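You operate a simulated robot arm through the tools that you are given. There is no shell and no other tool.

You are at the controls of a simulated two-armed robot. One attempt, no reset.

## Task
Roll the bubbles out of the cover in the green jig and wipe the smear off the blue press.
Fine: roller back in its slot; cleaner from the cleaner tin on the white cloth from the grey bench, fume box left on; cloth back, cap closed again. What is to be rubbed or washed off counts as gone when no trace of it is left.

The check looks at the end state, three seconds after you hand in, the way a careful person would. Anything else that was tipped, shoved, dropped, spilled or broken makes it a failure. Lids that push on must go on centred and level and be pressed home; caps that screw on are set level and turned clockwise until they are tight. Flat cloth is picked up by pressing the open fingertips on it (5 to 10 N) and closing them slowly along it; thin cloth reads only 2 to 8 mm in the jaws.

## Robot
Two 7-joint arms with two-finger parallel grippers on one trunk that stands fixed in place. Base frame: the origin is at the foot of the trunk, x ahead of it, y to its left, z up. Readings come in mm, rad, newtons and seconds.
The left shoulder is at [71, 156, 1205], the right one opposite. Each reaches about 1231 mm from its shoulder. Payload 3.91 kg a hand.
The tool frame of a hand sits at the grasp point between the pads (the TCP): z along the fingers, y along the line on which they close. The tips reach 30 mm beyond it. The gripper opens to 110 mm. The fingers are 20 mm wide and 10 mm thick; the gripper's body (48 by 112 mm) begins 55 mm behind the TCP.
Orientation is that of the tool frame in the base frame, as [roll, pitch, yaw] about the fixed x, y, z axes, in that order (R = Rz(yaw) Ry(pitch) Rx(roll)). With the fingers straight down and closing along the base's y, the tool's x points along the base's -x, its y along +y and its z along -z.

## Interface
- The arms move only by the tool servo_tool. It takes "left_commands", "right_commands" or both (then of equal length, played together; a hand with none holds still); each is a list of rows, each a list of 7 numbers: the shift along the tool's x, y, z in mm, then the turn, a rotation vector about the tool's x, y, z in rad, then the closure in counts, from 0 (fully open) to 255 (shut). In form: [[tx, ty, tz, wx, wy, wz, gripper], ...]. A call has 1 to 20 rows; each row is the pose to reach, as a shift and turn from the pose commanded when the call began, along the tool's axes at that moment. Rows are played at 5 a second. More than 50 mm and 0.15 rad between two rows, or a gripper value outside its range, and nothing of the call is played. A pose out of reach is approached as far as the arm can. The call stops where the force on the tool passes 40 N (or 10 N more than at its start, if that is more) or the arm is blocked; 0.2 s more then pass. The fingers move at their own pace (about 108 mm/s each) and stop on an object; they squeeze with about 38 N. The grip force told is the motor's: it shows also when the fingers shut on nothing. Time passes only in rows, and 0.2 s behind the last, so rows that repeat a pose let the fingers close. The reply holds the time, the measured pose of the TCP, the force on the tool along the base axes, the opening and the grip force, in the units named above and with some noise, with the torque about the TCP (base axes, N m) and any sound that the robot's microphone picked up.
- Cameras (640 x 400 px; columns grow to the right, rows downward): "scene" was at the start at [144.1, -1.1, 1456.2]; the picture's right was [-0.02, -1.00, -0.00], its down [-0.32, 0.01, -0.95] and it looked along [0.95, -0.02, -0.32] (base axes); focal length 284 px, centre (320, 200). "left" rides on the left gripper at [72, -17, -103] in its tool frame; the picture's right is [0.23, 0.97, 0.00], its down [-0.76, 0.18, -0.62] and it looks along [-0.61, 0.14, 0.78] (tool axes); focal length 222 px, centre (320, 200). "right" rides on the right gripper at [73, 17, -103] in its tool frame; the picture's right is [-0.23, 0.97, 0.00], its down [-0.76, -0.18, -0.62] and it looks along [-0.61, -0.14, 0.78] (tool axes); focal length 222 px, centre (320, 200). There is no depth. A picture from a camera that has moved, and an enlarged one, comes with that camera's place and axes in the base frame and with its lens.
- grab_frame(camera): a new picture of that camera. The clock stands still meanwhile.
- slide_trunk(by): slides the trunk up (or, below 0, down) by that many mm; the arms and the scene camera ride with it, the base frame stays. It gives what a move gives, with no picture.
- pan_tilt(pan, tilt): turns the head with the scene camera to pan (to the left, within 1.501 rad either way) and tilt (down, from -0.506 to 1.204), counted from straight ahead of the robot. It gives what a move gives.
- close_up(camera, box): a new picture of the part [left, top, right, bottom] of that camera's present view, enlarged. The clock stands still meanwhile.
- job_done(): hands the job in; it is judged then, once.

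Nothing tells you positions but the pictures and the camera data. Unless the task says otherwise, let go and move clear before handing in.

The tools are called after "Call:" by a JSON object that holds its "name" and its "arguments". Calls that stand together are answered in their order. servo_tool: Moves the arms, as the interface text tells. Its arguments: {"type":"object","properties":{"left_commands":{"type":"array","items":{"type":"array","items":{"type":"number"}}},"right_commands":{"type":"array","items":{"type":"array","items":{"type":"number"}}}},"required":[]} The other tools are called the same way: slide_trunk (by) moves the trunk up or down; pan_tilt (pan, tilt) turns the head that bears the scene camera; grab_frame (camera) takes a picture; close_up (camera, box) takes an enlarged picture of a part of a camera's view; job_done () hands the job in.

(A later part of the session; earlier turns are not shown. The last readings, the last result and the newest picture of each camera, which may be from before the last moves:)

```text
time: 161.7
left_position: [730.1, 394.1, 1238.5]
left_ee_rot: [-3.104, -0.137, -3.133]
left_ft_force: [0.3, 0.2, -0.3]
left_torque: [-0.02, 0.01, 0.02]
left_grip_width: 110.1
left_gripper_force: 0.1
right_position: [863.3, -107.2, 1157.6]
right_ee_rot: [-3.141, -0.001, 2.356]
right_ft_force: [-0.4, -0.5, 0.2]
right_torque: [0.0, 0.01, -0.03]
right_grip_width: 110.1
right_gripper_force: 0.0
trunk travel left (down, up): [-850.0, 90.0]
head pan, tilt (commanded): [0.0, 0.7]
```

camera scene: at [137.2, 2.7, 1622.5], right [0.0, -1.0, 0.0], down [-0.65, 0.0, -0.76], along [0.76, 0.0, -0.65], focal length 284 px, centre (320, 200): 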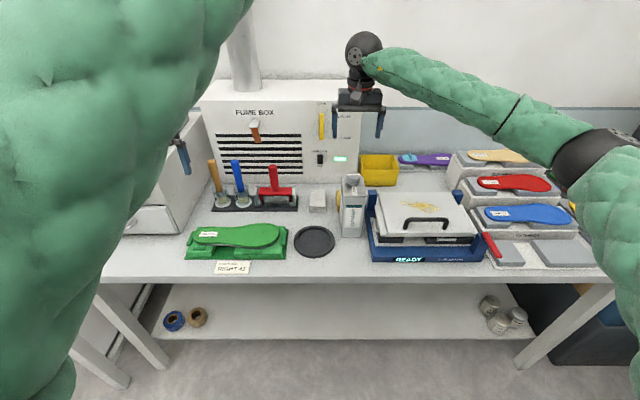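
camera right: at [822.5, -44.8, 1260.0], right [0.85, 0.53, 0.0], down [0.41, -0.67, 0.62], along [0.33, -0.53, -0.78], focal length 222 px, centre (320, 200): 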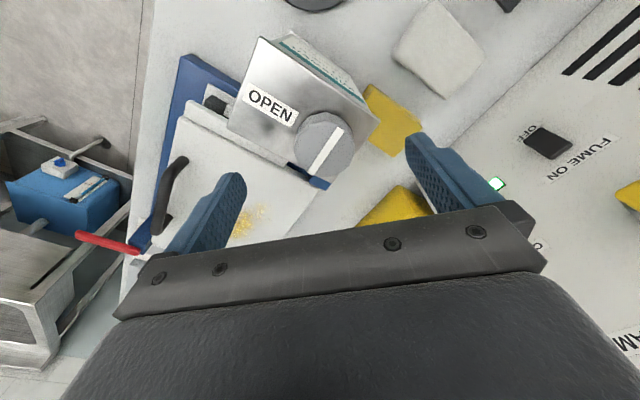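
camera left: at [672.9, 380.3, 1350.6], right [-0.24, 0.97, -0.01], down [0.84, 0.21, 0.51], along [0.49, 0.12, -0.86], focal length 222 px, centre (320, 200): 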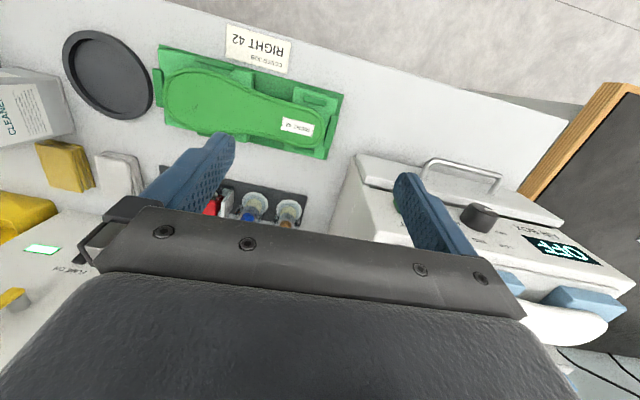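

Call:
{"name": "servo_tool", "arguments": {"right_commands": [[1.9, 4.9, 0, 0, 0, 0, 0], [1.9, 4.9, 15, 0, 0, 0, 0], [1.9, 4.9, 28, 0, 0, 0, 0], [1.9, 4.9, 34, 0, 0, 0, 0]]}}

Call:
{"name": "grab_frame", "arguments": {"camera": "right"}}

Call:
{"name": "close_up", "arguments": {"camera": "scene", "box": [300, 120, 420, 220]}}

```text
time: 162.7
left_position: [729.7, 394.3, 1237.6]
left_ee_rot: [-3.104, -0.136, -3.133]
left_ft_force: [-0.5, 0.2, -0.7]
left_torque: [-0.01, 0.01, 0.03]
left_grip_width: 109.9
left_gripper_force: 0.0
right_position: [863.9, -101.8, 1125.2]
right_ee_rot: [-3.139, -0.002, 2.358]
right_ft_force: [0.4, -0.3, 0.0]
right_torque: [0.01, 0.0, 0.01]
right_grip_width: 110.0
right_gripper_force: 0.1
trunk travel left (down, up): [-850.0, 90.0]
head pan, tilt (commanded): [0.0, 0.7]
```

```text
taken
camera right: at [823.8, -38.5, 1228.6], right [0.85, 0.53, 0.0], down [0.41, -0.66, 0.62], along [0.33, -0.53, -0.78], focal length 222 px, centre (320, 200)
```

right: 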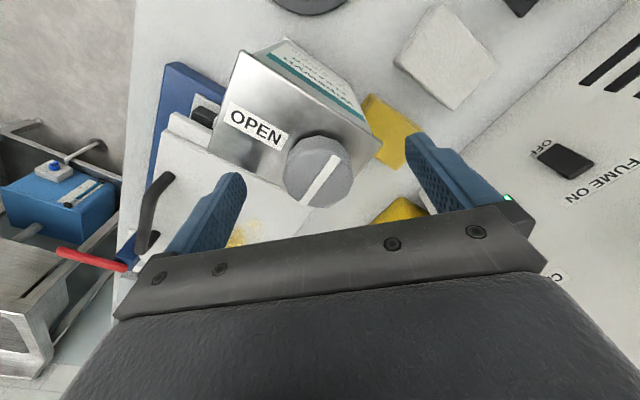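

```text
4.00 times, centred on (360, 170) of scene
camera zoom: at [136.1, 1.4, 1622.6], right [0.0, -1.0, 0.0], down [-0.64, 0.0, -0.76], along [0.76, 0.0, -0.64], focal length 1134 px, centre (160, 320)
```

zoom: 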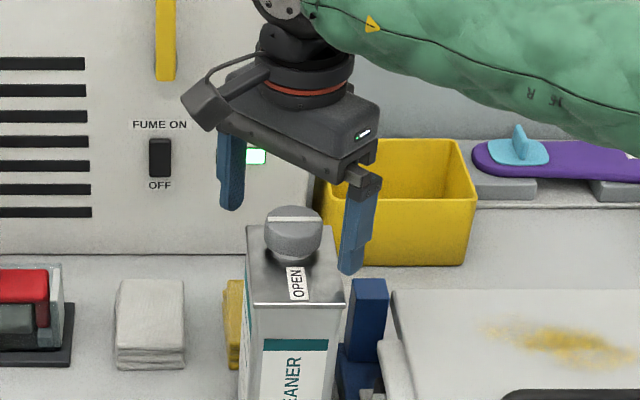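

Call:
{"name": "servo_tool", "arguments": {"right_commands": [[4.5, 3, 0, 0, 0, 0, 0], [4.5, 3, 2, 0, 0, 0, 0]]}}

Call:
{"name": "close_up", "arguments": {"camera": "right", "box": [200, 100, 440, 250]}}

```text
time: 163.3
left_position: [730.9, 392.3, 1238.7]
left_ee_rot: [-3.104, -0.137, -3.134]
left_ft_force: [-0.4, 0.5, -0.3]
left_torque: [-0.01, -0.01, 0.04]
left_grip_width: 109.9
left_gripper_force: 0.0
right_position: [863.9, -96.0, 1122.9]
right_ee_rot: [-3.14, -0.002, 2.357]
right_ft_force: [0.2, -0.3, -0.4]
right_torque: [0.04, -0.02, 0.0]
right_grip_width: 109.9
right_gripper_force: 0.0
trunk travel left (down, up): [-850.0, 90.0]
head pan, tilt (commanded): [0.0, 0.7]
```

```text
2.67 times, centred on (320, 175) of right
camera zoom: at [823.2, -32.9, 1227.1], right [0.85, 0.53, 0.0], down [0.41, -0.66, 0.62], along [0.33, -0.53, -0.78], focal length 592 px, centre (320, 267)
```

zoom: 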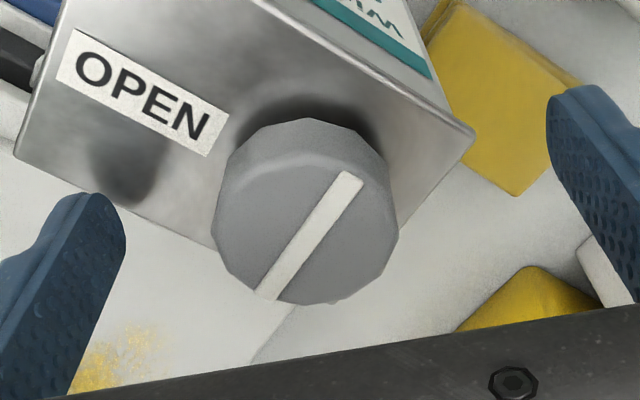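

Call:
{"name": "servo_tool", "arguments": {"right_commands": [[-5, -2.5, 0, 0, 0, 0, 0], [-5, -2.5, 0, 0, 0, 0, 0]]}}

Call:
{"name": "close_up", "arguments": {"camera": "right", "box": [200, 100, 440, 250]}}

```text
time: 163.9
left_position: [729.4, 392.6, 1237.7]
left_ee_rot: [-3.102, -0.137, -3.133]
left_ft_force: [0.3, 0.3, 0.7]
left_torque: [0.02, 0.01, 0.0]
left_grip_width: 110.2
left_gripper_force: 0.0
right_position: [864.5, -100.6, 1123.0]
right_ee_rot: [-3.14, -0.002, 2.357]
right_ft_force: [0.7, 0.7, 0.0]
right_torque: [-0.01, 0.0, -0.01]
right_grip_width: 110.0
right_gripper_force: 0.0
trunk travel left (down, up): [-850.0, 90.0]
head pan, tilt (commanded): [0.0, 0.7]
```

```text
2.67 times, centred on (320, 175) of right
camera zoom: at [824.3, -37.7, 1227.3], right [0.85, 0.53, 0.0], down [0.41, -0.66, 0.62], along [0.33, -0.53, -0.78], focal length 592 px, centre (320, 267)
```

zoom: 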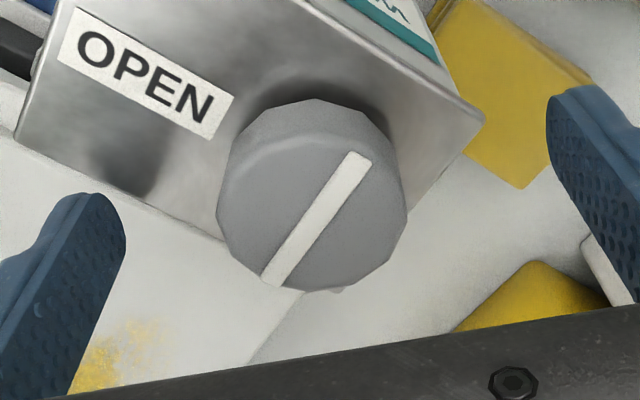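

Centred on the cap now. Closing gently.

Call:
{"name": "servo_tool", "arguments": {"right_commands": [[0, 0, 0, 0, 0, 0, 80], [0, 0, 0, 0, 0, 0, 120], [0, 0, 0, 0, 0, 0, 145], [0, 0, 0, 0, 0, 0, 160], [0, 0, 0, 0, 0, 0, 180], [0, 0, 0, 0, 0, 0, 255], [0, 0, 0, 0, 0, 0, 255]]}}

Call:
{"name": "close_up", "arguments": {"camera": "right", "box": [200, 100, 440, 250]}}

Call:
{"name": "close_up", "arguments": {"camera": "scene", "box": [300, 120, 420, 250]}}

```text
time: 165.5
left_position: [729.7, 393.1, 1239.0]
left_ee_rot: [-3.102, -0.137, -3.134]
left_ft_force: [0.1, 0.7, -0.9]
left_torque: [0.0, 0.01, -0.04]
left_grip_width: 110.1
left_gripper_force: 0.1
right_position: [864.2, -101.2, 1123.4]
right_ee_rot: [3.142, -0.001, 2.356]
right_ft_force: [-2.2, -3.0, 1.4]
right_torque: [-0.26, 0.08, 0.01]
right_grip_width: 44.7
right_gripper_force: 37.9
trunk travel left (down, up): [-850.0, 90.0]
head pan, tilt (commanded): [0.0, 0.7]
```

```text
2.67 times, centred on (320, 175) of right
camera zoom: at [824.0, -37.9, 1227.6], right [0.85, 0.53, 0.0], down [0.41, -0.66, 0.62], along [0.33, -0.53, -0.78], focal length 592 px, centre (320, 267)
```

zoom: 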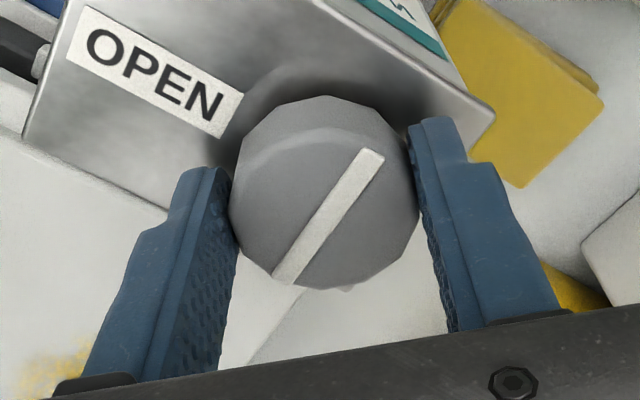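

```text
3.08 times, centred on (360, 185) of scene
camera zoom: at [135.7, 0.8, 1622.6], right [0.0, -1.0, 0.0], down [-0.64, 0.0, -0.76], along [0.76, 0.0, -0.64], focal length 872 px, centre (197, 246)
```

zoom: 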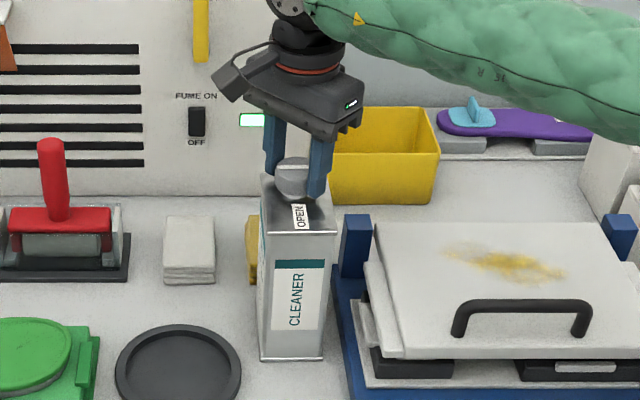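

Call:
{"name": "servo_tool", "arguments": {"right_commands": [[0, 0, 1, 0, 0, 0, 255], [0, 0, 1.5, 0, 0, 0, 255]]}}

Call:
{"name": "servo_tool", "arguments": {"right_commands": [[0, 0, 0, 0, 0, -0.07, 255], [0, 0, 0, 0, 0, -0.14, 255], [0, 0, 0, 0, 0, -0.21, 255], [0, 0, 0, 0, 0, -0.28, 255]]}}

Call:
{"name": "close_up", "arguments": {"camera": "right", "box": [200, 100, 440, 250]}}

Call:
{"name": "close_up", "arguments": {"camera": "scene", "box": [300, 120, 420, 250]}}

```text
time: 166.1
left_position: [729.2, 393.6, 1239.2]
left_ee_rot: [-3.102, -0.136, -3.133]
left_ft_force: [0.1, -0.4, 0.0]
left_torque: [0.0, 0.02, 0.03]
left_grip_width: 110.0
left_gripper_force: 0.0
right_position: [864.3, -100.8, 1125.0]
right_ee_rot: [-3.141, 0.0, 2.355]
right_ft_force: [-0.7, -1.9, 10.2]
right_torque: [0.16, -0.52, -0.02]
right_grip_width: 44.6
right_gripper_force: 37.9
trunk travel left (down, up): [-850.0, 90.0]
head pan, tilt (commanded): [0.0, 0.7]
```

```text
time: 167.1
left_position: [728.1, 394.2, 1238.3]
left_ee_rot: [-3.102, -0.135, -3.134]
left_ft_force: [-0.8, -0.6, -0.4]
left_torque: [-0.06, -0.01, 0.01]
left_grip_width: 110.0
left_gripper_force: 0.0
right_position: [864.4, -103.2, 1123.7]
right_ee_rot: [3.141, -0.003, 2.637]
right_ft_force: [-4.5, -5.0, 12.9]
right_torque: [-0.46, 0.33, -0.03]
right_grip_width: 44.6
right_gripper_force: 37.6
trunk travel left (down, up): [-850.0, 90.0]
head pan, tilt (commanded): [0.0, 0.7]
```

```text
2.67 times, centred on (320, 175) of right
camera zoom: at [807.5, -52.9, 1227.3], right [0.67, 0.74, 0.0], down [0.58, -0.52, 0.62], along [0.46, -0.42, -0.78], focal length 592 px, centre (320, 267)
```

zoom: 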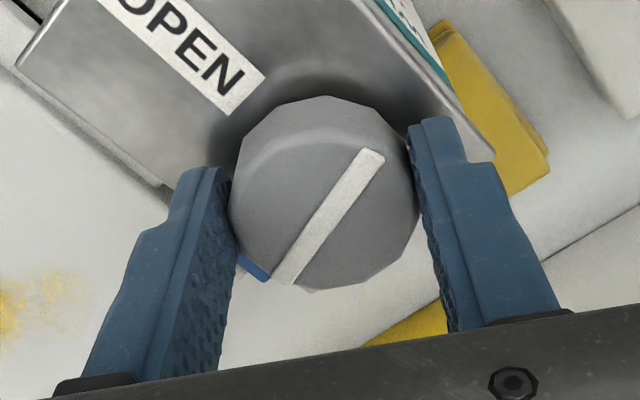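

```text
3.08 times, centred on (360, 185) of scene
camera zoom: at [134.3, 0.6, 1622.7], right [0.0, -1.0, 0.0], down [-0.64, 0.0, -0.77], along [0.77, 0.0, -0.64], focal length 872 px, centre (197, 246)
```

zoom: 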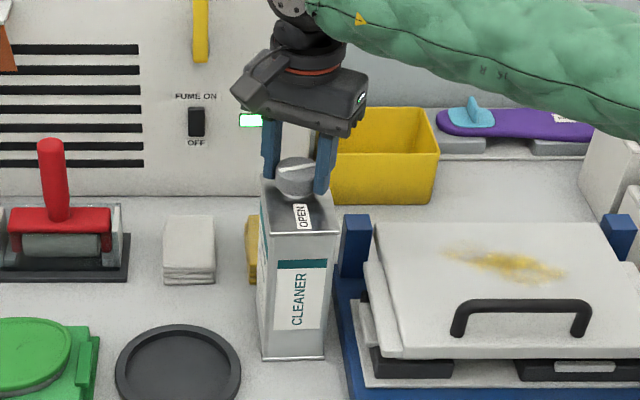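

The cap turns freely while the tin stays put. Continuing the quarter turn toward "OPEN".

Call:
{"name": "servo_tool", "arguments": {"right_commands": [[0, 0, 0, 0, 0, -0.13, 255], [0, 0, 0, 0, 0, -0.26, 255], [0, 0, 0, 0, 0, -0.39, 255], [0, 0, 0, 0, 0, -0.52, 255], [0, 0, 0, 0, 0, -0.65, 255], [0, 0, 0, 0, 0, -0.78, 255], [0, 0, 0, 0, 0, -0.91, 255], [0, 0, 0, 0, 0, -1.04, 255]]}}

Call:
{"name": "close_up", "arguments": {"camera": "right", "box": [200, 100, 440, 250]}}

Call:
{"name": "close_up", "arguments": {"camera": "scene", "box": [300, 120, 420, 250]}}

```text
time: 168.9
left_position: [726.4, 392.5, 1239.7]
left_ee_rot: [-3.103, -0.135, -3.132]
left_ft_force: [0.6, -0.5, 0.0]
left_torque: [0.02, -0.01, 0.0]
left_grip_width: 109.9
left_gripper_force: 0.1
right_position: [864.9, -100.8, 1124.4]
right_ee_rot: [3.139, -0.001, -2.605]
right_ft_force: [-4.4, -5.8, 18.4]
right_torque: [-0.5, 0.63, -0.06]
right_grip_width: 44.7
right_gripper_force: 38.1
trunk travel left (down, up): [-850.0, 90.0]
head pan, tilt (commanded): [0.0, 0.7]
```

```text
2.67 times, centred on (320, 175) of right
camera zoom: at [792.5, -123.9, 1227.2], right [-0.3, 0.95, 0.0], down [0.75, 0.24, 0.62], along [0.59, 0.19, -0.78], focal length 592 px, centre (320, 267)
```

zoom: 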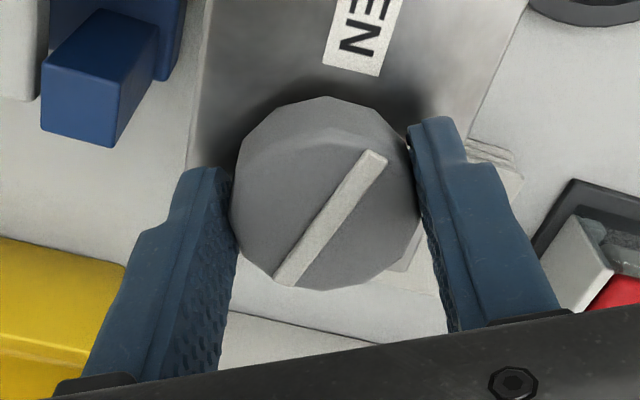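

```text
3.08 times, centred on (360, 185) of scene
camera zoom: at [133.7, 0.6, 1622.8], right [0.0, -1.0, 0.0], down [-0.64, 0.0, -0.77], along [0.77, 0.0, -0.64], focal length 872 px, centre (197, 246)
```

zoom: 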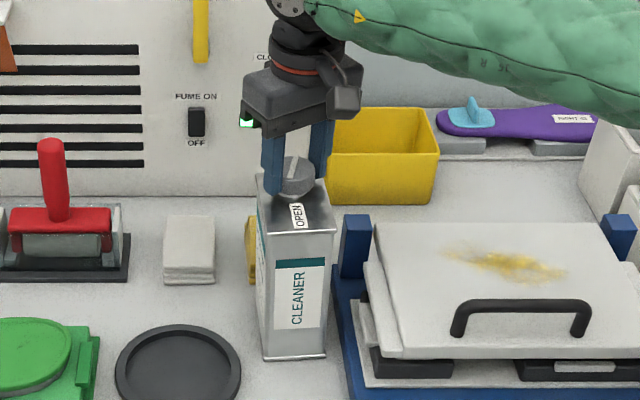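

Call:
{"name": "servo_tool", "arguments": {"right_commands": [[0, 0, -0.5, 0, 0, -0.08, 255], [0, 0, -0.5, 0, 0, -0.16, 255], [0, 0, -0.5, 0, 0, -0.25, 255]]}}

Call:
{"name": "close_up", "arguments": {"camera": "right", "box": [200, 100, 440, 250]}}

Call:
{"name": "close_up", "arguments": {"camera": "scene", "box": [300, 120, 420, 250]}}

```text
time: 169.7
left_position: [729.3, 393.5, 1238.7]
left_ee_rot: [-3.101, -0.137, -3.132]
left_ft_force: [-0.7, -0.4, -0.6]
left_torque: [-0.02, 0.03, -0.02]
left_grip_width: 109.9
left_gripper_force: 0.1
right_position: [864.8, -102.5, 1123.5]
right_ee_rot: [3.14, 0.001, -2.357]
right_ft_force: [9.3, -1.8, 18.0]
right_torque: [0.3, -0.31, -0.06]
right_grip_width: 44.9
right_gripper_force: 38.4
trunk travel left (down, up): [-850.0, 90.0]
head pan, tilt (commanded): [0.0, 0.7]
```

```text
2.67 times, centred on (320, 175) of right
camera zoom: at [800.4, -141.1, 1227.1], right [-0.53, 0.85, 0.0], down [0.66, 0.41, 0.62], along [0.53, 0.33, -0.78], focal length 592 px, centre (320, 267)
```

zoom: 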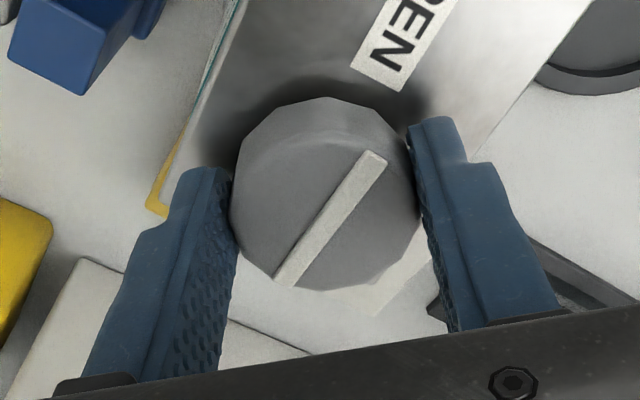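

```text
3.08 times, centred on (360, 185) of scene
camera zoom: at [135.2, 1.0, 1622.7], right [0.0, -1.0, 0.0], down [-0.64, 0.0, -0.76], along [0.76, 0.0, -0.64], focal length 872 px, centre (197, 246)
```

zoom: 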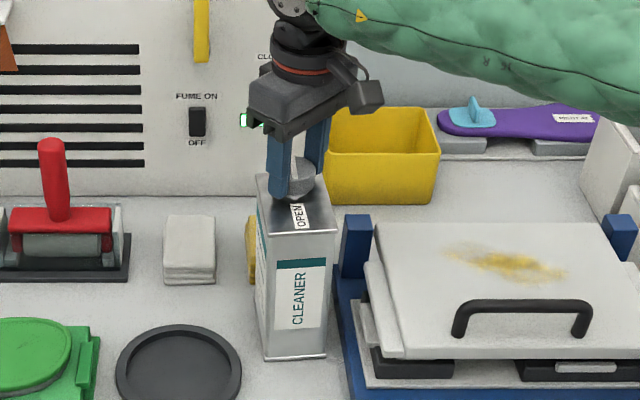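

The bar now points at "OPEN". I'll ease the pressure and lift a few millimetres to learn whether the cap comes off or stays attached.

Call:
{"name": "servo_tool", "arguments": {"right_commands": [[0, 0, -1.5, 0, 0, 0, 255], [0, 0, -2.5, 0, 0, 0, 255]]}}

Call:
{"name": "servo_tool", "arguments": {"right_commands": [[0, 0, -1, 0, 0, 0, 255], [0, 0, -2, 0, 0, 0, 255]]}}

Call:
{"name": "close_up", "arguments": {"camera": "scene", "box": [330, 150, 380, 200]}}

```text
time: 170.3
left_position: [731.4, 391.5, 1238.8]
left_ee_rot: [-3.104, -0.136, -3.134]
left_ft_force: [0.4, -1.0, 0.3]
left_torque: [0.01, 0.03, -0.04]
left_grip_width: 109.9
left_gripper_force: 0.1
right_position: [865.4, -101.6, 1123.5]
right_ee_rot: [3.138, -0.002, -2.355]
right_ft_force: [5.6, -2.4, 2.6]
right_torque: [-0.12, -0.54, 0.03]
right_grip_width: 44.9
right_gripper_force: 38.2
trunk travel left (down, up): [-850.0, 90.0]
head pan, tilt (commanded): [0.0, 0.7]
```

```text
time: 170.9
left_position: [730.5, 393.0, 1238.6]
left_ee_rot: [-3.103, -0.135, -3.134]
left_ft_force: [-0.9, 0.1, 0.5]
left_torque: [-0.02, -0.02, 0.01]
left_grip_width: 109.9
left_gripper_force: 0.1
right_position: [865.5, -99.7, 1126.1]
right_ee_rot: [3.138, -0.003, -2.354]
right_ft_force: [-0.5, 0.2, -7.0]
right_torque: [0.03, -0.11, -0.01]
right_grip_width: 44.7
right_gripper_force: 38.1
trunk travel left (down, up): [-850.0, 90.0]
head pan, tilt (commanded): [0.0, 0.7]
```

```text
8.00 times, centred on (355, 175) of scene
camera zoom: at [137.1, 1.0, 1622.3], right [0.0, -1.0, 0.0], down [-0.65, 0.0, -0.76], along [0.76, 0.0, -0.65], focal length 2268 px, centre (40, 400)
```

zoom: 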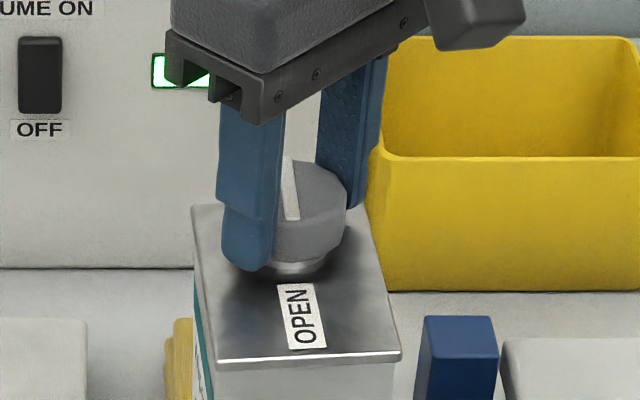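

The tin hangs from the cap (about 0.7 kg), so the cap is a turn-valve that stays on. I'll set the tin back down, release, and rise.

Call:
{"name": "servo_tool", "arguments": {"right_commands": [[0, 0, 1.5, 0, 0, 0, 255], [0, 0, 2.5, 0, 0, 0, 255], [0, 0, 2.5, 0, 0, 0, 200], [0, 0, 2.5, 0, 0, 0, 140], [0, 0, 2.5, 0, 0, 0, 80], [0, 0, 2.5, 0, 0, 0, 0]]}}

Call:
{"name": "servo_tool", "arguments": {"right_commands": [[0, 0, -30, 0, 0, 0, 0], [0, 0, -70, 0, 0, 0, 0], [0, 0, -110, 0, 0, 0.13, 0], [0, 0, -140, 0, 0, 0.26, 0], [0, 0, -170, 0, 0, 0.39, 0], [0, 0, -190, 0, 0, 0.52, 0], [0, 0, -200, 0, 0, 0.65, 0], [0, 0, -200, 0, 0, 0.785, 0]]}}

Call:
{"name": "grab_frame", "arguments": {"camera": "right"}}

Call:
{"name": "close_up", "arguments": {"camera": "scene", "box": [300, 150, 420, 250]}}

```text
time: 172.3
left_position: [729.8, 392.7, 1238.8]
left_ee_rot: [-3.104, -0.135, -3.132]
left_ft_force: [0.3, -0.4, 0.9]
left_torque: [-0.01, 0.0, -0.02]
left_grip_width: 110.2
left_gripper_force: 0.1
right_position: [865.8, -99.8, 1126.8]
right_ee_rot: [3.139, -0.001, -2.355]
right_ft_force: [0.4, -0.5, 0.1]
right_torque: [-0.01, 0.0, -0.01]
right_grip_width: 109.5
right_gripper_force: 0.1
trunk travel left (down, up): [-850.0, 90.0]
head pan, tilt (commanded): [0.0, 0.7]
```

```text
time: 174.1
left_position: [729.5, 393.3, 1239.0]
left_ee_rot: [-3.102, -0.136, -3.132]
left_ft_force: [0.0, -0.6, -0.2]
left_torque: [-0.02, -0.02, 0.0]
left_grip_width: 110.0
left_gripper_force: 0.1
right_position: [865.3, -100.0, 1325.8]
right_ee_rot: [-3.141, -0.001, 3.139]
right_ft_force: [-0.4, 0.5, 0.2]
right_torque: [-0.01, 0.02, 0.01]
right_grip_width: 110.0
right_gripper_force: 0.0
trunk travel left (down, up): [-850.0, 90.0]
head pan, tilt (commanded): [0.0, 0.7]
```

```text
taken
camera right: at [792.1, -84.0, 1429.6], right [0.23, 0.97, 0.0], down [0.76, -0.18, 0.62], along [0.6, -0.14, -0.78], focal length 222 px, centre (320, 200)
```

right: 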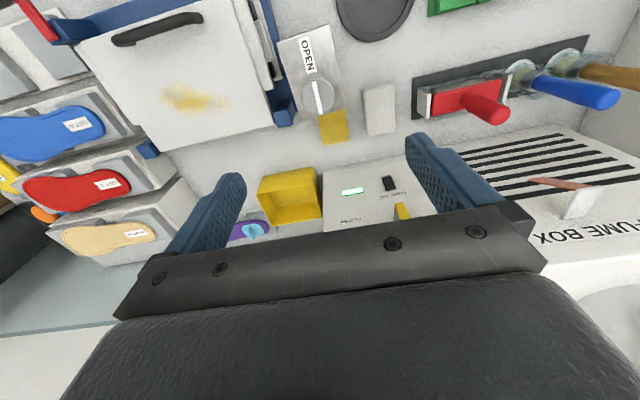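

```text
4.00 times, centred on (360, 200) of scene
camera zoom: at [136.3, 1.2, 1622.6], right [0.0, -1.0, 0.0], down [-0.64, 0.0, -0.76], along [0.76, 0.0, -0.64], focal length 1134 px, centre (160, 200)
```

zoom: 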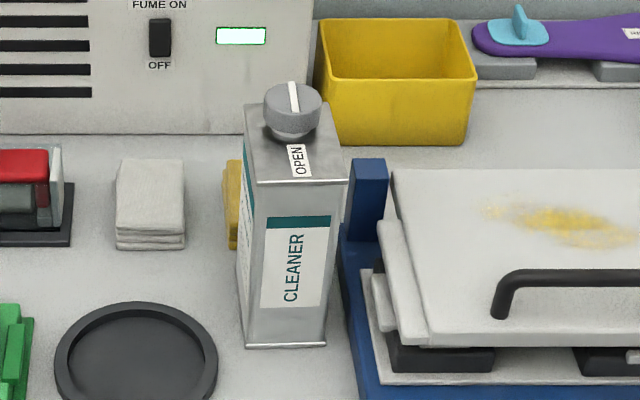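

Call:
{"name": "close_up", "arguments": {"camera": "right", "box": [250, 10, 410, 150]}}

```text
2.86 times, centred on (330, 80) of right
camera zoom: at [792.1, -84.0, 1429.6], right [0.23, 0.97, 0.0], down [0.76, -0.18, 0.62], along [0.6, -0.14, -0.78], focal length 635 px, centre (291, 543)
```

zoom: 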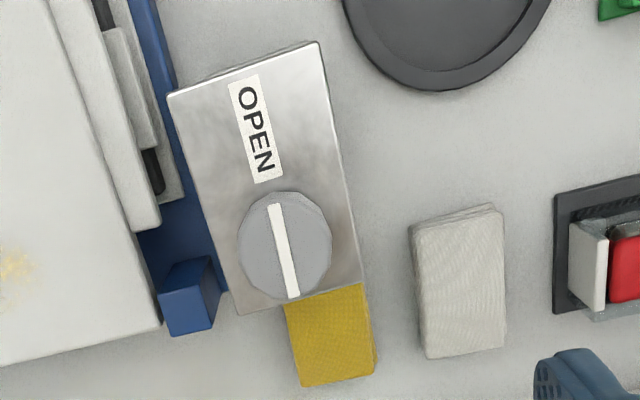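

Tin located: centre ≈ (850, −105), yawed only ~2°. Cloth centre ≈ (971, 8), top z≈924. I'll pitch the right hand slowly so the fingers point forward and ~20° down, up high in free space first.

Call:
{"name": "servo_tool", "arguments": {"right_commands": [[2, -0.2, 0, 0, -0.061, 0, 0], [4, -0.4, 0, 0, -0.122, 0, 0], [6, -0.6, 0, 0, -0.183, 0, 0], [8, -0.8, 0, 0, -0.244, 0, 0], [10, -1, 0, 0, -0.305, 0, 0], [12, -1.2, 0, 0, -0.367, 0, 0], [14, -1.4, 0, 0, -0.428, 0, 0], [16, -1.6, 0, 0, -0.489, 0, 0], [18, -1.8, 0, 0, -0.55, 0, 0], [20, -2, 0, 0, -0.611, 0, 0], [22, -2.2, 0, 0, -0.672, 0, 0], [24, -2.4, 0, 0, -0.733, 0, 0], [26, -2.6, 0, 0, -0.794, 0, 0], [28, -2.8, 0, 0, -0.855, 0, 0], [30, -3, 0, 0, -0.917, 0, 0], [32, -3.2, 0, 0, -0.978, 0, 0], [34, -3.4, 0, 0, -1.039, 0, 0], [36, -3.6, 0, 0, -1.1, 0, 0], [38, -3.8, 0, 0, -1.161, 0, 0], [40, -4, 0, 0, -1.222, 0, 0]]}}

Call:
{"name": "grab_frame", "arguments": {"camera": "scene"}}

Call:
{"name": "grab_frame", "arguments": {"camera": "right"}}

```text
time: 178.3
left_position: [729.3, 392.1, 1239.2]
left_ee_rot: [-3.103, -0.135, -3.134]
left_ft_force: [-0.5, 0.4, 0.0]
left_torque: [0.02, 0.01, 0.0]
left_grip_width: 109.8
left_gripper_force: 0.1
right_position: [826.5, -103.4, 1326.0]
right_ee_rot: [3.139, 1.223, 3.138]
right_ft_force: [0.1, 0.7, -0.7]
right_torque: [-0.04, -0.01, -0.04]
right_grip_width: 109.8
right_gripper_force: 0.0
trunk travel left (down, up): [-850.0, 90.0]
head pan, tilt (commanded): [0.0, 0.7]
```

```text
taken
camera scene: at [136.1, 0.9, 1622.6], right [0.0, -1.0, 0.0], down [-0.64, 0.0, -0.76], along [0.76, 0.0, -0.64], focal length 284 px, centre (320, 200)
```

scene: 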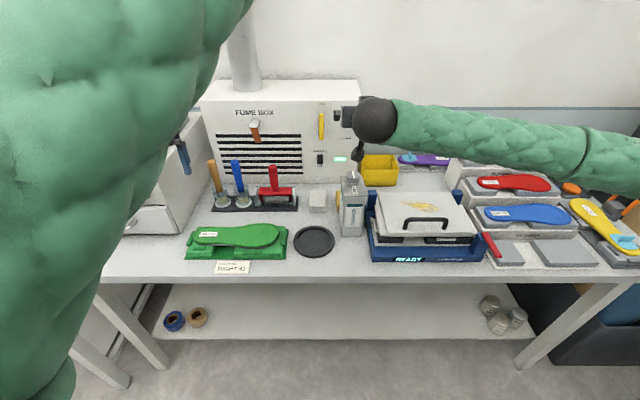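

```text
taken
camera right: at [702.9, -87.6, 1293.4], right [0.08, 0.97, 0.21], down [-0.32, -0.18, 0.93], along [0.94, -0.14, 0.3], focal length 222 px, centre (320, 200)
```

right: 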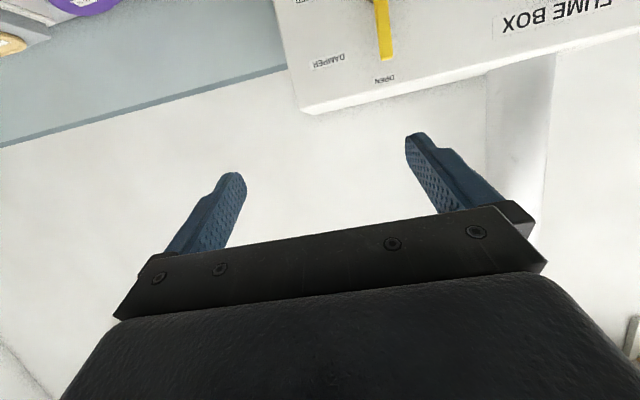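

The pose is clean with the elbow out to the right. Moving back and down in front of the tin.

Call:
{"name": "servo_tool", "arguments": {"right_commands": [[21, -0.1, -4.5, 0, 0, 0, 0], [42, -0.3, -9, 0, 0, 0, 0], [63, -0.5, -13.5, 0, 0, 0, 0], [84, -0.7, -18, 0, 0, 0, 0], [105, -0.9, -22.5, 0, 0, 0, 0], [126, -1.2, -27, 0, 0, 0, 0], [147, -1.4, -31.5, 0, 0, 0, 0], [168.4, -1.6, -36.2, 0, 0, 0, 0]]}}

Call:
{"name": "servo_tool", "arguments": {"right_commands": [[20, 0, 7.2, 0, 0, 0, 0], [40, 0, 14.3, 0, 0, 0, 0], [60, 0, 21.5, 0, 0, 0, 0], [80, 0, 28.7, 0, 0, 0, 0], [100, 0, 35.8, 0, 0, 0, 0], [115, 0, 41.3, 0, 0, 0, 0]]}}

Call:
{"name": "grab_frame", "arguments": {"camera": "scene"}}

Call:
{"name": "grab_frame", "arguments": {"camera": "right"}}

```text
time: 180.1
left_position: [731.0, 391.1, 1238.0]
left_ee_rot: [-3.104, -0.136, -3.136]
left_ft_force: [-0.9, -0.2, -0.1]
left_torque: [-0.02, 0.03, 0.01]
left_grip_width: 110.2
left_gripper_force: 0.2
right_position: [734.3, -96.7, 1186.0]
right_ee_rot: [-3.139, 1.212, 3.135]
right_ft_force: [-0.4, -0.1, 0.7]
right_torque: [-0.03, 0.03, -0.02]
right_grip_width: 110.0
right_gripper_force: 0.1
right hand out of reach, approached as far as the arm can: row 8
trunk travel left (down, up): [-850.0, 90.0]
head pan, tilt (commanded): [0.0, 0.7]
```

```text
time: 181.5
left_position: [730.4, 393.2, 1237.2]
left_ee_rot: [-3.102, -0.138, -3.134]
left_ft_force: [0.6, 0.8, -0.1]
left_torque: [0.03, -0.01, 0.01]
left_grip_width: 110.2
left_gripper_force: 0.1
right_position: [738.1, -55.4, 1090.5]
right_ee_rot: [-3.106, 1.197, 3.138]
right_ft_force: [-1.3, 1.2, -0.4]
right_torque: [-0.02, -0.02, -0.05]
right_grip_width: 110.5
right_gripper_force: 0.1
right hand out of reach, approached as far as the arm can: row 1, 2, 3, 4, 5, 6
trunk travel left (down, up): [-850.0, 90.0]
head pan, tilt (commanded): [0.0, 0.7]
```

```text
taken
camera scene: at [136.6, 1.9, 1622.6], right [0.0, -1.0, 0.0], down [-0.64, 0.0, -0.76], along [0.76, 0.0, -0.64], focal length 284 px, centre (320, 200)
```

scene: 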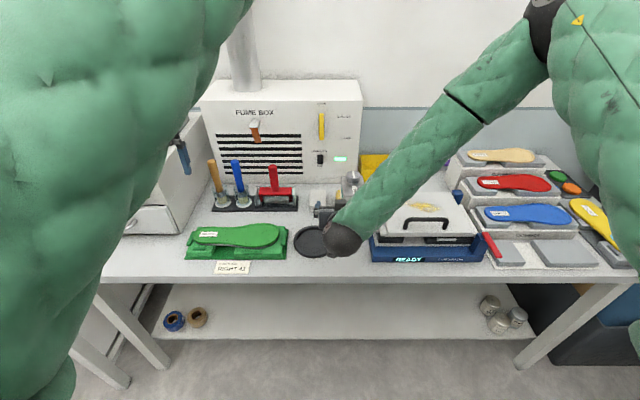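

```text
taken
camera right: at [614.8, -35.0, 1059.8], right [0.12, 0.97, 0.2], down [-0.31, -0.16, 0.94], along [0.94, -0.17, 0.28], focal length 222 px, centre (320, 200)
```

right: 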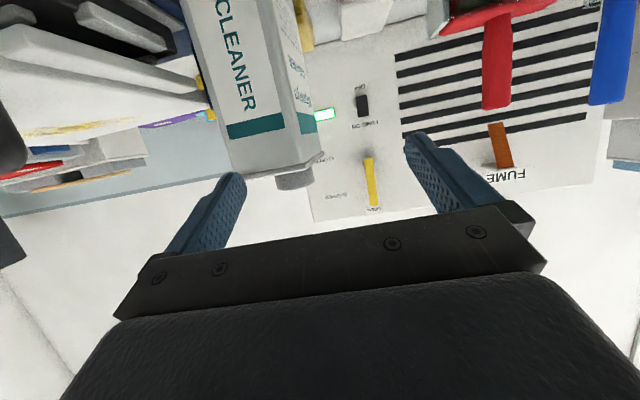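

The wrist is near its limit with the trunk this high. I'll go back up to the comfortable pose, then lower the trunk somewhat for a more level forearm.

Call:
{"name": "servo_tool", "arguments": {"right_commands": [[-14, -4, 1.2, 0, 0, 0, 0], [-28, -9, 2.4, 0, 0, 0, 0], [-43, -13, 3.6, 0, 0, 0, 0], [-57, -18, 4.8, 0, 0, 0, 0], [-71, -22, 6, 0, 0, 0, 0], [-86, -27, 7.2, 0, 0, 0, 0], [-100, -31, 8.4, 0, 0, 0, 0], [-114, -36, 9.6, 0, 0, 0, 0], [-128, -40, 10.8, 0, 0, 0, 0], [-143, -45, 12, 0, 0, 0, 0]]}}

Call:
{"name": "grab_frame", "arguments": {"camera": "scene"}}

```text
time: 183.7
left_position: [730.7, 393.1, 1238.0]
left_ee_rot: [-3.102, -0.135, -3.132]
left_ft_force: [-0.3, -0.8, -0.4]
left_torque: [0.0, 0.01, -0.01]
left_grip_width: 109.8
left_gripper_force: 0.0
right_position: [794.5, -100.3, 1220.8]
right_ee_rot: [3.138, 1.22, 3.137]
right_ft_force: [-0.7, -1.4, 0.3]
right_torque: [0.01, -0.03, 0.02]
right_grip_width: 110.1
right_gripper_force: 0.0
right hand out of reach, approached as far as the arm can: row 1, 2, 3, 4, 5
trunk travel left (down, up): [-850.0, 90.0]
head pan, tilt (commanded): [0.0, 0.7]
```

```text
taken
camera scene: at [135.6, 0.4, 1622.6], right [0.0, -1.0, 0.0], down [-0.64, 0.0, -0.76], along [0.76, 0.0, -0.64], focal length 284 px, centre (320, 200)
```

scene: 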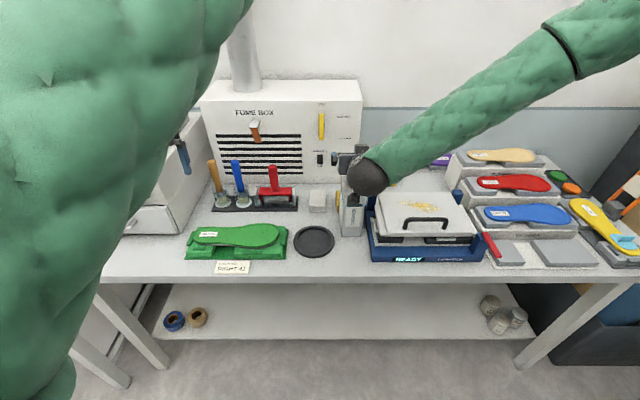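

Good idea: use the trunk as the vertical axis, keeping the arm's shape. First back the hand off to x≈745 at this height.

Call:
{"name": "servo_tool", "arguments": {"right_commands": [[3, -0.7, -8, 0, 0, 0, 0], [6, -1.5, -16, 0, 0, 0, 0], [8.5, -2.2, -23.5, 0, 0, 0, 0], [11.5, -3, -31, 0, 0, 0, 0], [14, -3.7, -39, 0, 0, 0, 0], [17, -4.5, -47, 0, 0, 0, 0]]}}

Call:
{"name": "grab_frame", "arguments": {"camera": "right"}}

```text
time: 185.1
left_position: [729.8, 392.7, 1237.7]
left_ee_rot: [-3.104, -0.136, -3.133]
left_ft_force: [0.1, 0.0, 0.7]
left_torque: [-0.01, 0.01, -0.01]
left_grip_width: 109.9
left_gripper_force: 0.1
right_position: [743.4, -105.7, 1220.2]
right_ee_rot: [3.141, 1.221, 3.14]
right_ft_force: [0.5, -0.8, 0.2]
right_torque: [0.0, 0.01, 0.01]
right_grip_width: 109.8
right_gripper_force: 0.1
trunk travel left (down, up): [-850.0, 90.0]
head pan, tilt (commanded): [0.0, 0.7]
```

```text
taken
camera right: at [622.1, -89.1, 1188.6], right [0.08, 0.97, 0.21], down [-0.32, -0.18, 0.93], along [0.94, -0.14, 0.3], focal length 222 px, centre (320, 200)
```

right: 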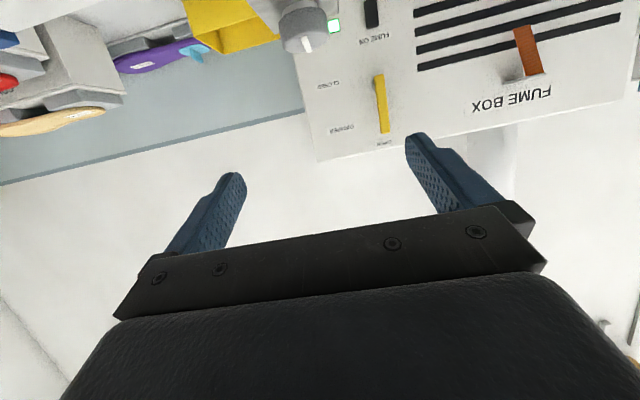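

Call:
{"name": "slide_trunk", "arguments": {"by": -150}}

Call:
{"name": "grab_frame", "arguments": {"camera": "scene"}}

Call:
{"name": "grab_frame", "arguments": {"camera": "left"}}

Call:
{"name": "grab_frame", "arguments": {"camera": "right"}}

```text
time: 186.9
left_position: [729.3, 393.5, 1087.7]
left_ee_rot: [-3.103, -0.136, -3.132]
left_ft_force: [0.2, -0.6, 0.3]
left_torque: [-0.02, 0.0, -0.02]
left_grip_width: 110.2
left_gripper_force: 0.1
right_position: [745.5, -105.8, 1070.6]
right_ee_rot: [3.14, 1.221, 3.14]
right_ft_force: [-0.3, 1.1, 0.5]
right_torque: [-0.03, 0.03, 0.02]
right_grip_width: 109.9
right_gripper_force: 0.0
trunk travel left (down, up): [-700.0, 240.0]
head pan, tilt (commanded): [0.0, 0.7]
```

```text
taken
camera scene: at [135.7, 1.1, 1472.7], right [0.0, -1.0, 0.0], down [-0.64, 0.0, -0.76], along [0.76, 0.0, -0.64], focal length 284 px, centre (320, 200)
```

scene: 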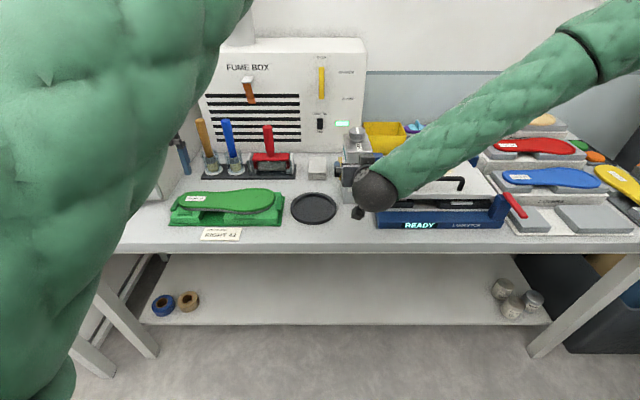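

```text
taken
camera left: at [672.6, 380.2, 1201.7], right [-0.24, 0.97, -0.01], down [0.84, 0.21, 0.51], along [0.49, 0.12, -0.86], focal length 222 px, centre (320, 200)
```

left: 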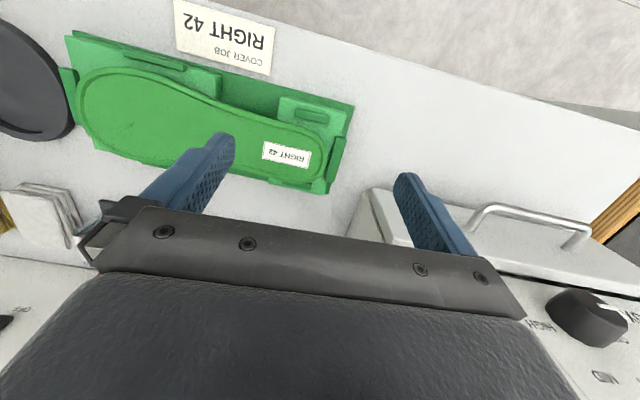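

```text
taken
camera right: at [622.1, -89.2, 1038.8], right [0.08, 0.97, 0.21], down [-0.32, -0.18, 0.93], along [0.94, -0.14, 0.3], focal length 222 px, centre (320, 200)
```

right: 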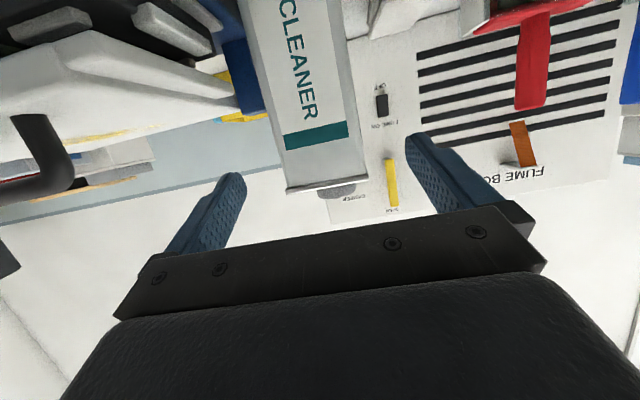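

The tin is centred between the fingers. Lowering another 58 mm with the trunk, then I'll check clearance.

Call:
{"name": "slide_trunk", "arguments": {"by": -58}}

Call:
{"name": "grab_frame", "arguments": {"camera": "right"}}

Call:
{"name": "grab_frame", "arguments": {"camera": "scene"}}

Call:
{"name": "grab_frame", "arguments": {"camera": "left"}}

```text
time: 187.8
left_position: [729.3, 393.5, 1030.7]
left_ee_rot: [-3.103, -0.137, -3.134]
left_ft_force: [-1.5, -0.1, 0.4]
left_torque: [0.0, -0.01, -0.02]
left_grip_width: 110.0
left_gripper_force: 0.0
right_position: [745.2, -105.9, 1013.1]
right_ee_rot: [3.139, 1.219, 3.138]
right_ft_force: [0.5, 0.4, -0.1]
right_torque: [-0.04, -0.01, 0.02]
right_grip_width: 109.7
right_gripper_force: 0.1
trunk travel left (down, up): [-642.0, 298.0]
head pan, tilt (commanded): [0.0, 0.7]
```

```text
taken
camera right: at [622.0, -89.2, 980.9], right [0.08, 0.97, 0.21], down [-0.32, -0.18, 0.93], along [0.94, -0.14, 0.3], focal length 222 px, centre (320, 200)
```

right: 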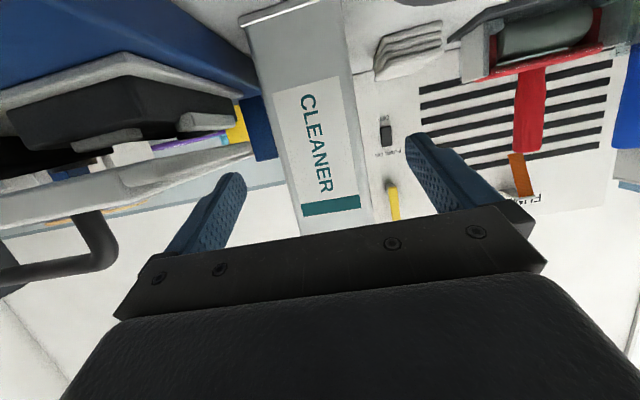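

```text
taken
camera scene: at [135.6, 1.1, 1414.8], right [0.0, -1.0, 0.0], down [-0.64, 0.0, -0.76], along [0.76, 0.0, -0.64], focal length 284 px, centre (320, 200)
```

scene: 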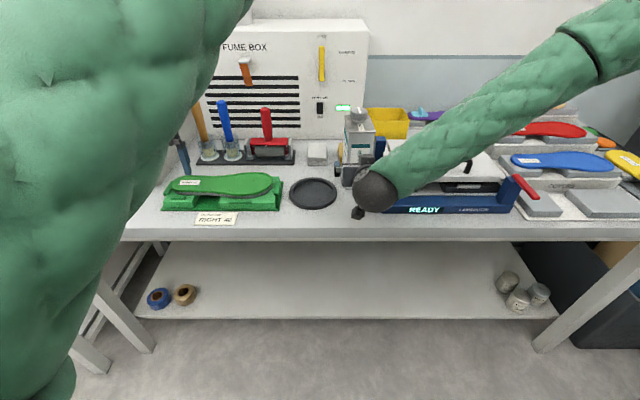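

```text
taken
camera left: at [672.5, 380.2, 1143.7], right [-0.24, 0.97, -0.01], down [0.84, 0.21, 0.51], along [0.49, 0.12, -0.86], focal length 222 px, centre (320, 200)
```

left: 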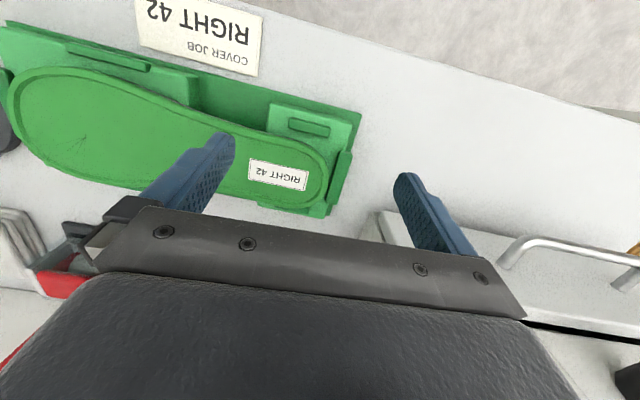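

Call:
{"name": "servo_tool", "arguments": {"right_commands": [[-4, -0.3, 11, 0, 0, 0, 0], [-8, -0.5, 22, 0, 0, 0, 0], [-12, -0.7, 33, 0, 0, 0, 0], [-16, -0.7, 44, 0, 0, 0, 0]]}}

Call:
{"name": "servo_tool", "arguments": {"right_commands": [[-4, 0, 11, 0, 0, 0, 0], [-8, 0, 22, 0, 0, 0, 0], [-13, 0, 35, 0, 0, 0, 0]]}}

Call:
{"name": "grab_frame", "arguments": {"camera": "right"}}

Call:
{"name": "close_up", "arguments": {"camera": "scene", "box": [310, 90, 430, 230]}}

```text
time: 188.8
left_position: [730.1, 392.5, 1030.3]
left_ee_rot: [-3.103, -0.135, -3.134]
left_ft_force: [0.3, 0.8, -0.6]
left_torque: [0.0, -0.02, 0.02]
left_grip_width: 110.1
left_gripper_force: 0.1
right_position: [791.4, -106.6, 1013.7]
right_ee_rot: [3.139, 1.217, 3.141]
right_ft_force: [-0.4, -0.3, -0.7]
right_torque: [-0.01, -0.01, -0.01]
right_grip_width: 109.9
right_gripper_force: 0.1
trunk travel left (down, up): [-642.0, 298.0]
head pan, tilt (commanded): [0.0, 0.7]
```

```text
time: 189.6
left_position: [729.7, 392.5, 1029.4]
left_ee_rot: [-3.103, -0.136, -3.133]
left_ft_force: [0.3, 0.1, 0.1]
left_torque: [-0.02, 0.01, 0.02]
left_grip_width: 110.1
left_gripper_force: 0.1
right_position: [828.5, -106.1, 1013.5]
right_ee_rot: [3.139, 1.22, 3.137]
right_ft_force: [0.6, -0.4, -0.4]
right_torque: [-0.03, 0.0, -0.03]
right_grip_width: 109.9
right_gripper_force: 0.1
trunk travel left (down, up): [-642.0, 298.0]
head pan, tilt (commanded): [0.0, 0.7]
```

```text
taken
camera right: at [706.3, -89.8, 980.5], right [0.08, 0.97, 0.21], down [-0.32, -0.18, 0.93], along [0.94, -0.14, 0.3], focal length 222 px, centre (320, 200)
```

right: 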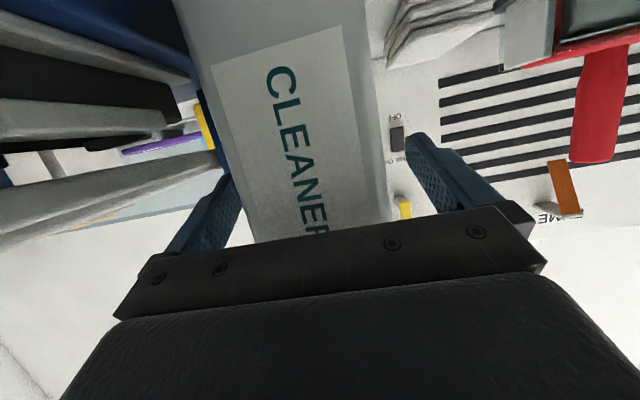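

```text
2.86 times, centred on (370, 160) of scene
camera zoom: at [136.4, 0.6, 1414.5], right [0.0, -1.0, 0.0], down [-0.64, 0.0, -0.76], along [0.76, 0.0, -0.64], focal length 810 px, centre (177, 314)
```

zoom: 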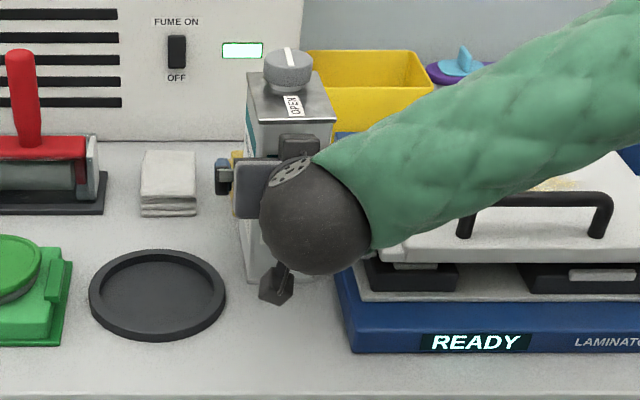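

Call:
{"name": "servo_tool", "arguments": {"right_commands": [[0, 0, 0, 0, 0, 0, 50], [0, 0, 0, 0, 0, 0, 75], [0, 0, 0, 0, 0, 0, 90], [0, 0, 0, 0, 0, 0, 105], [0, 0, 0, 0, 0, 0, 150], [0, 0, 0, 0, 0, 0, 255], [0, 0, 0, 0, 0, 0, 255]]}}

Call:
{"name": "close_up", "arguments": {"camera": "scene", "box": [310, 90, 430, 230]}}

```text
time: 191.2
left_position: [729.4, 392.9, 1030.1]
left_ee_rot: [-3.103, -0.136, -3.134]
left_ft_force: [-0.2, 0.0, 0.2]
left_torque: [0.04, 0.02, 0.04]
left_grip_width: 110.1
left_gripper_force: 0.0
right_position: [829.2, -106.2, 1013.1]
right_ee_rot: [3.139, 1.22, 3.139]
right_ft_force: [0.3, 0.7, 0.3]
right_torque: [0.19, -0.09, 0.03]
right_grip_width: 67.8
right_gripper_force: 38.0
trunk travel left (down, up): [-642.0, 298.0]
head pan, tilt (commanded): [0.0, 0.7]
```

```text
2.86 times, centred on (370, 160) of scene
camera zoom: at [135.8, 1.2, 1414.6], right [0.0, -1.0, 0.0], down [-0.64, 0.0, -0.76], along [0.76, 0.0, -0.64], focal length 810 px, centre (177, 314)
```

zoom: 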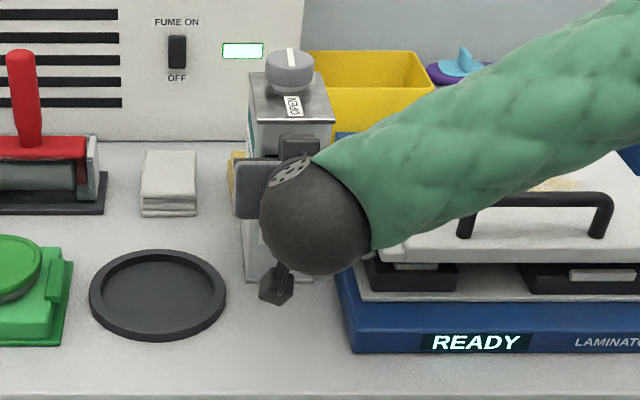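

The tin is held (68 mm). I'll lift it with the trunk and confirm it hangs straight.

Call:
{"name": "slide_trunk", "arguments": {"by": 20}}

Call:
{"name": "close_up", "arguments": {"camera": "scene", "box": [310, 90, 430, 230]}}

Call:
{"name": "slide_trunk", "arguments": {"by": 75}}

Call:
{"name": "grab_frame", "arguments": {"camera": "scene"}}

Call:
{"name": "grab_frame", "arguments": {"camera": "right"}}

```text
time: 191.9
left_position: [730.3, 394.1, 1049.6]
left_ee_rot: [-3.105, -0.139, -3.134]
left_ft_force: [0.3, 0.1, 0.0]
left_torque: [-0.02, 0.01, 0.04]
left_grip_width: 110.0
left_gripper_force: 0.1
right_position: [829.5, -105.9, 1031.7]
right_ee_rot: [3.141, 1.219, 3.14]
right_ft_force: [0.6, 0.5, -8.2]
right_torque: [-0.02, 0.15, -0.05]
right_grip_width: 67.9
right_gripper_force: 38.1
trunk travel left (down, up): [-662.0, 278.0]
head pan, tilt (commanded): [0.0, 0.7]
```

```text
2.86 times, centred on (370, 160) of scene
camera zoom: at [137.0, 1.0, 1434.3], right [0.0, -1.0, 0.0], down [-0.65, 0.0, -0.76], along [0.76, 0.0, -0.65], focal length 810 px, centre (177, 314)
```

zoom: 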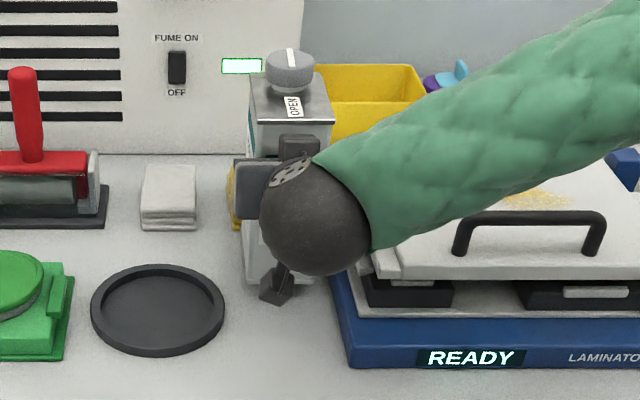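

```text
time: 193.0
left_position: [730.4, 393.7, 1123.6]
left_ee_rot: [-3.103, -0.138, -3.133]
left_ft_force: [0.1, 0.8, -0.5]
left_torque: [-0.04, 0.0, -0.02]
left_grip_width: 110.2
left_gripper_force: 0.0
right_position: [829.8, -106.0, 1107.3]
right_ee_rot: [3.14, 1.219, 3.138]
right_ft_force: [-1.1, 0.4, -8.2]
right_torque: [0.01, 0.16, 0.03]
right_grip_width: 67.9
right_gripper_force: 38.1
trunk travel left (down, up): [-737.0, 203.0]
head pan, tilt (commanded): [0.0, 0.7]
```

```text
taken
camera scene: at [137.2, 0.9, 1509.3], right [0.0, -1.0, 0.0], down [-0.65, 0.0, -0.76], along [0.76, 0.0, -0.65], focal length 284 px, centre (320, 200)
```

scene: 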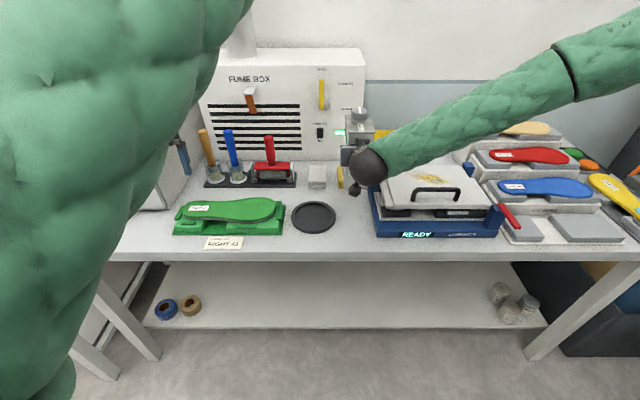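

```text
taken
camera right: at [706.6, -89.6, 1074.8], right [0.08, 0.97, 0.21], down [-0.32, -0.18, 0.93], along [0.94, -0.14, 0.3], focal length 222 px, centre (320, 200)
```

right: 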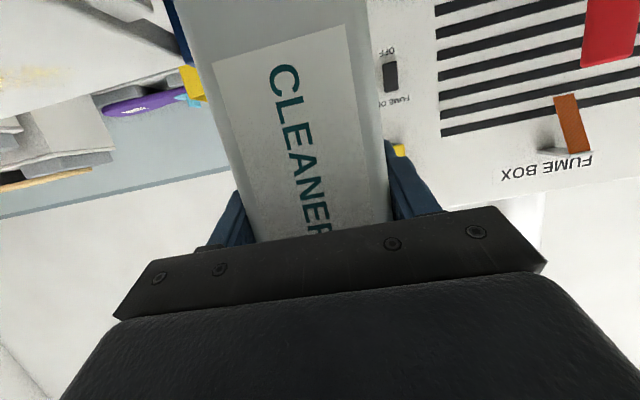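

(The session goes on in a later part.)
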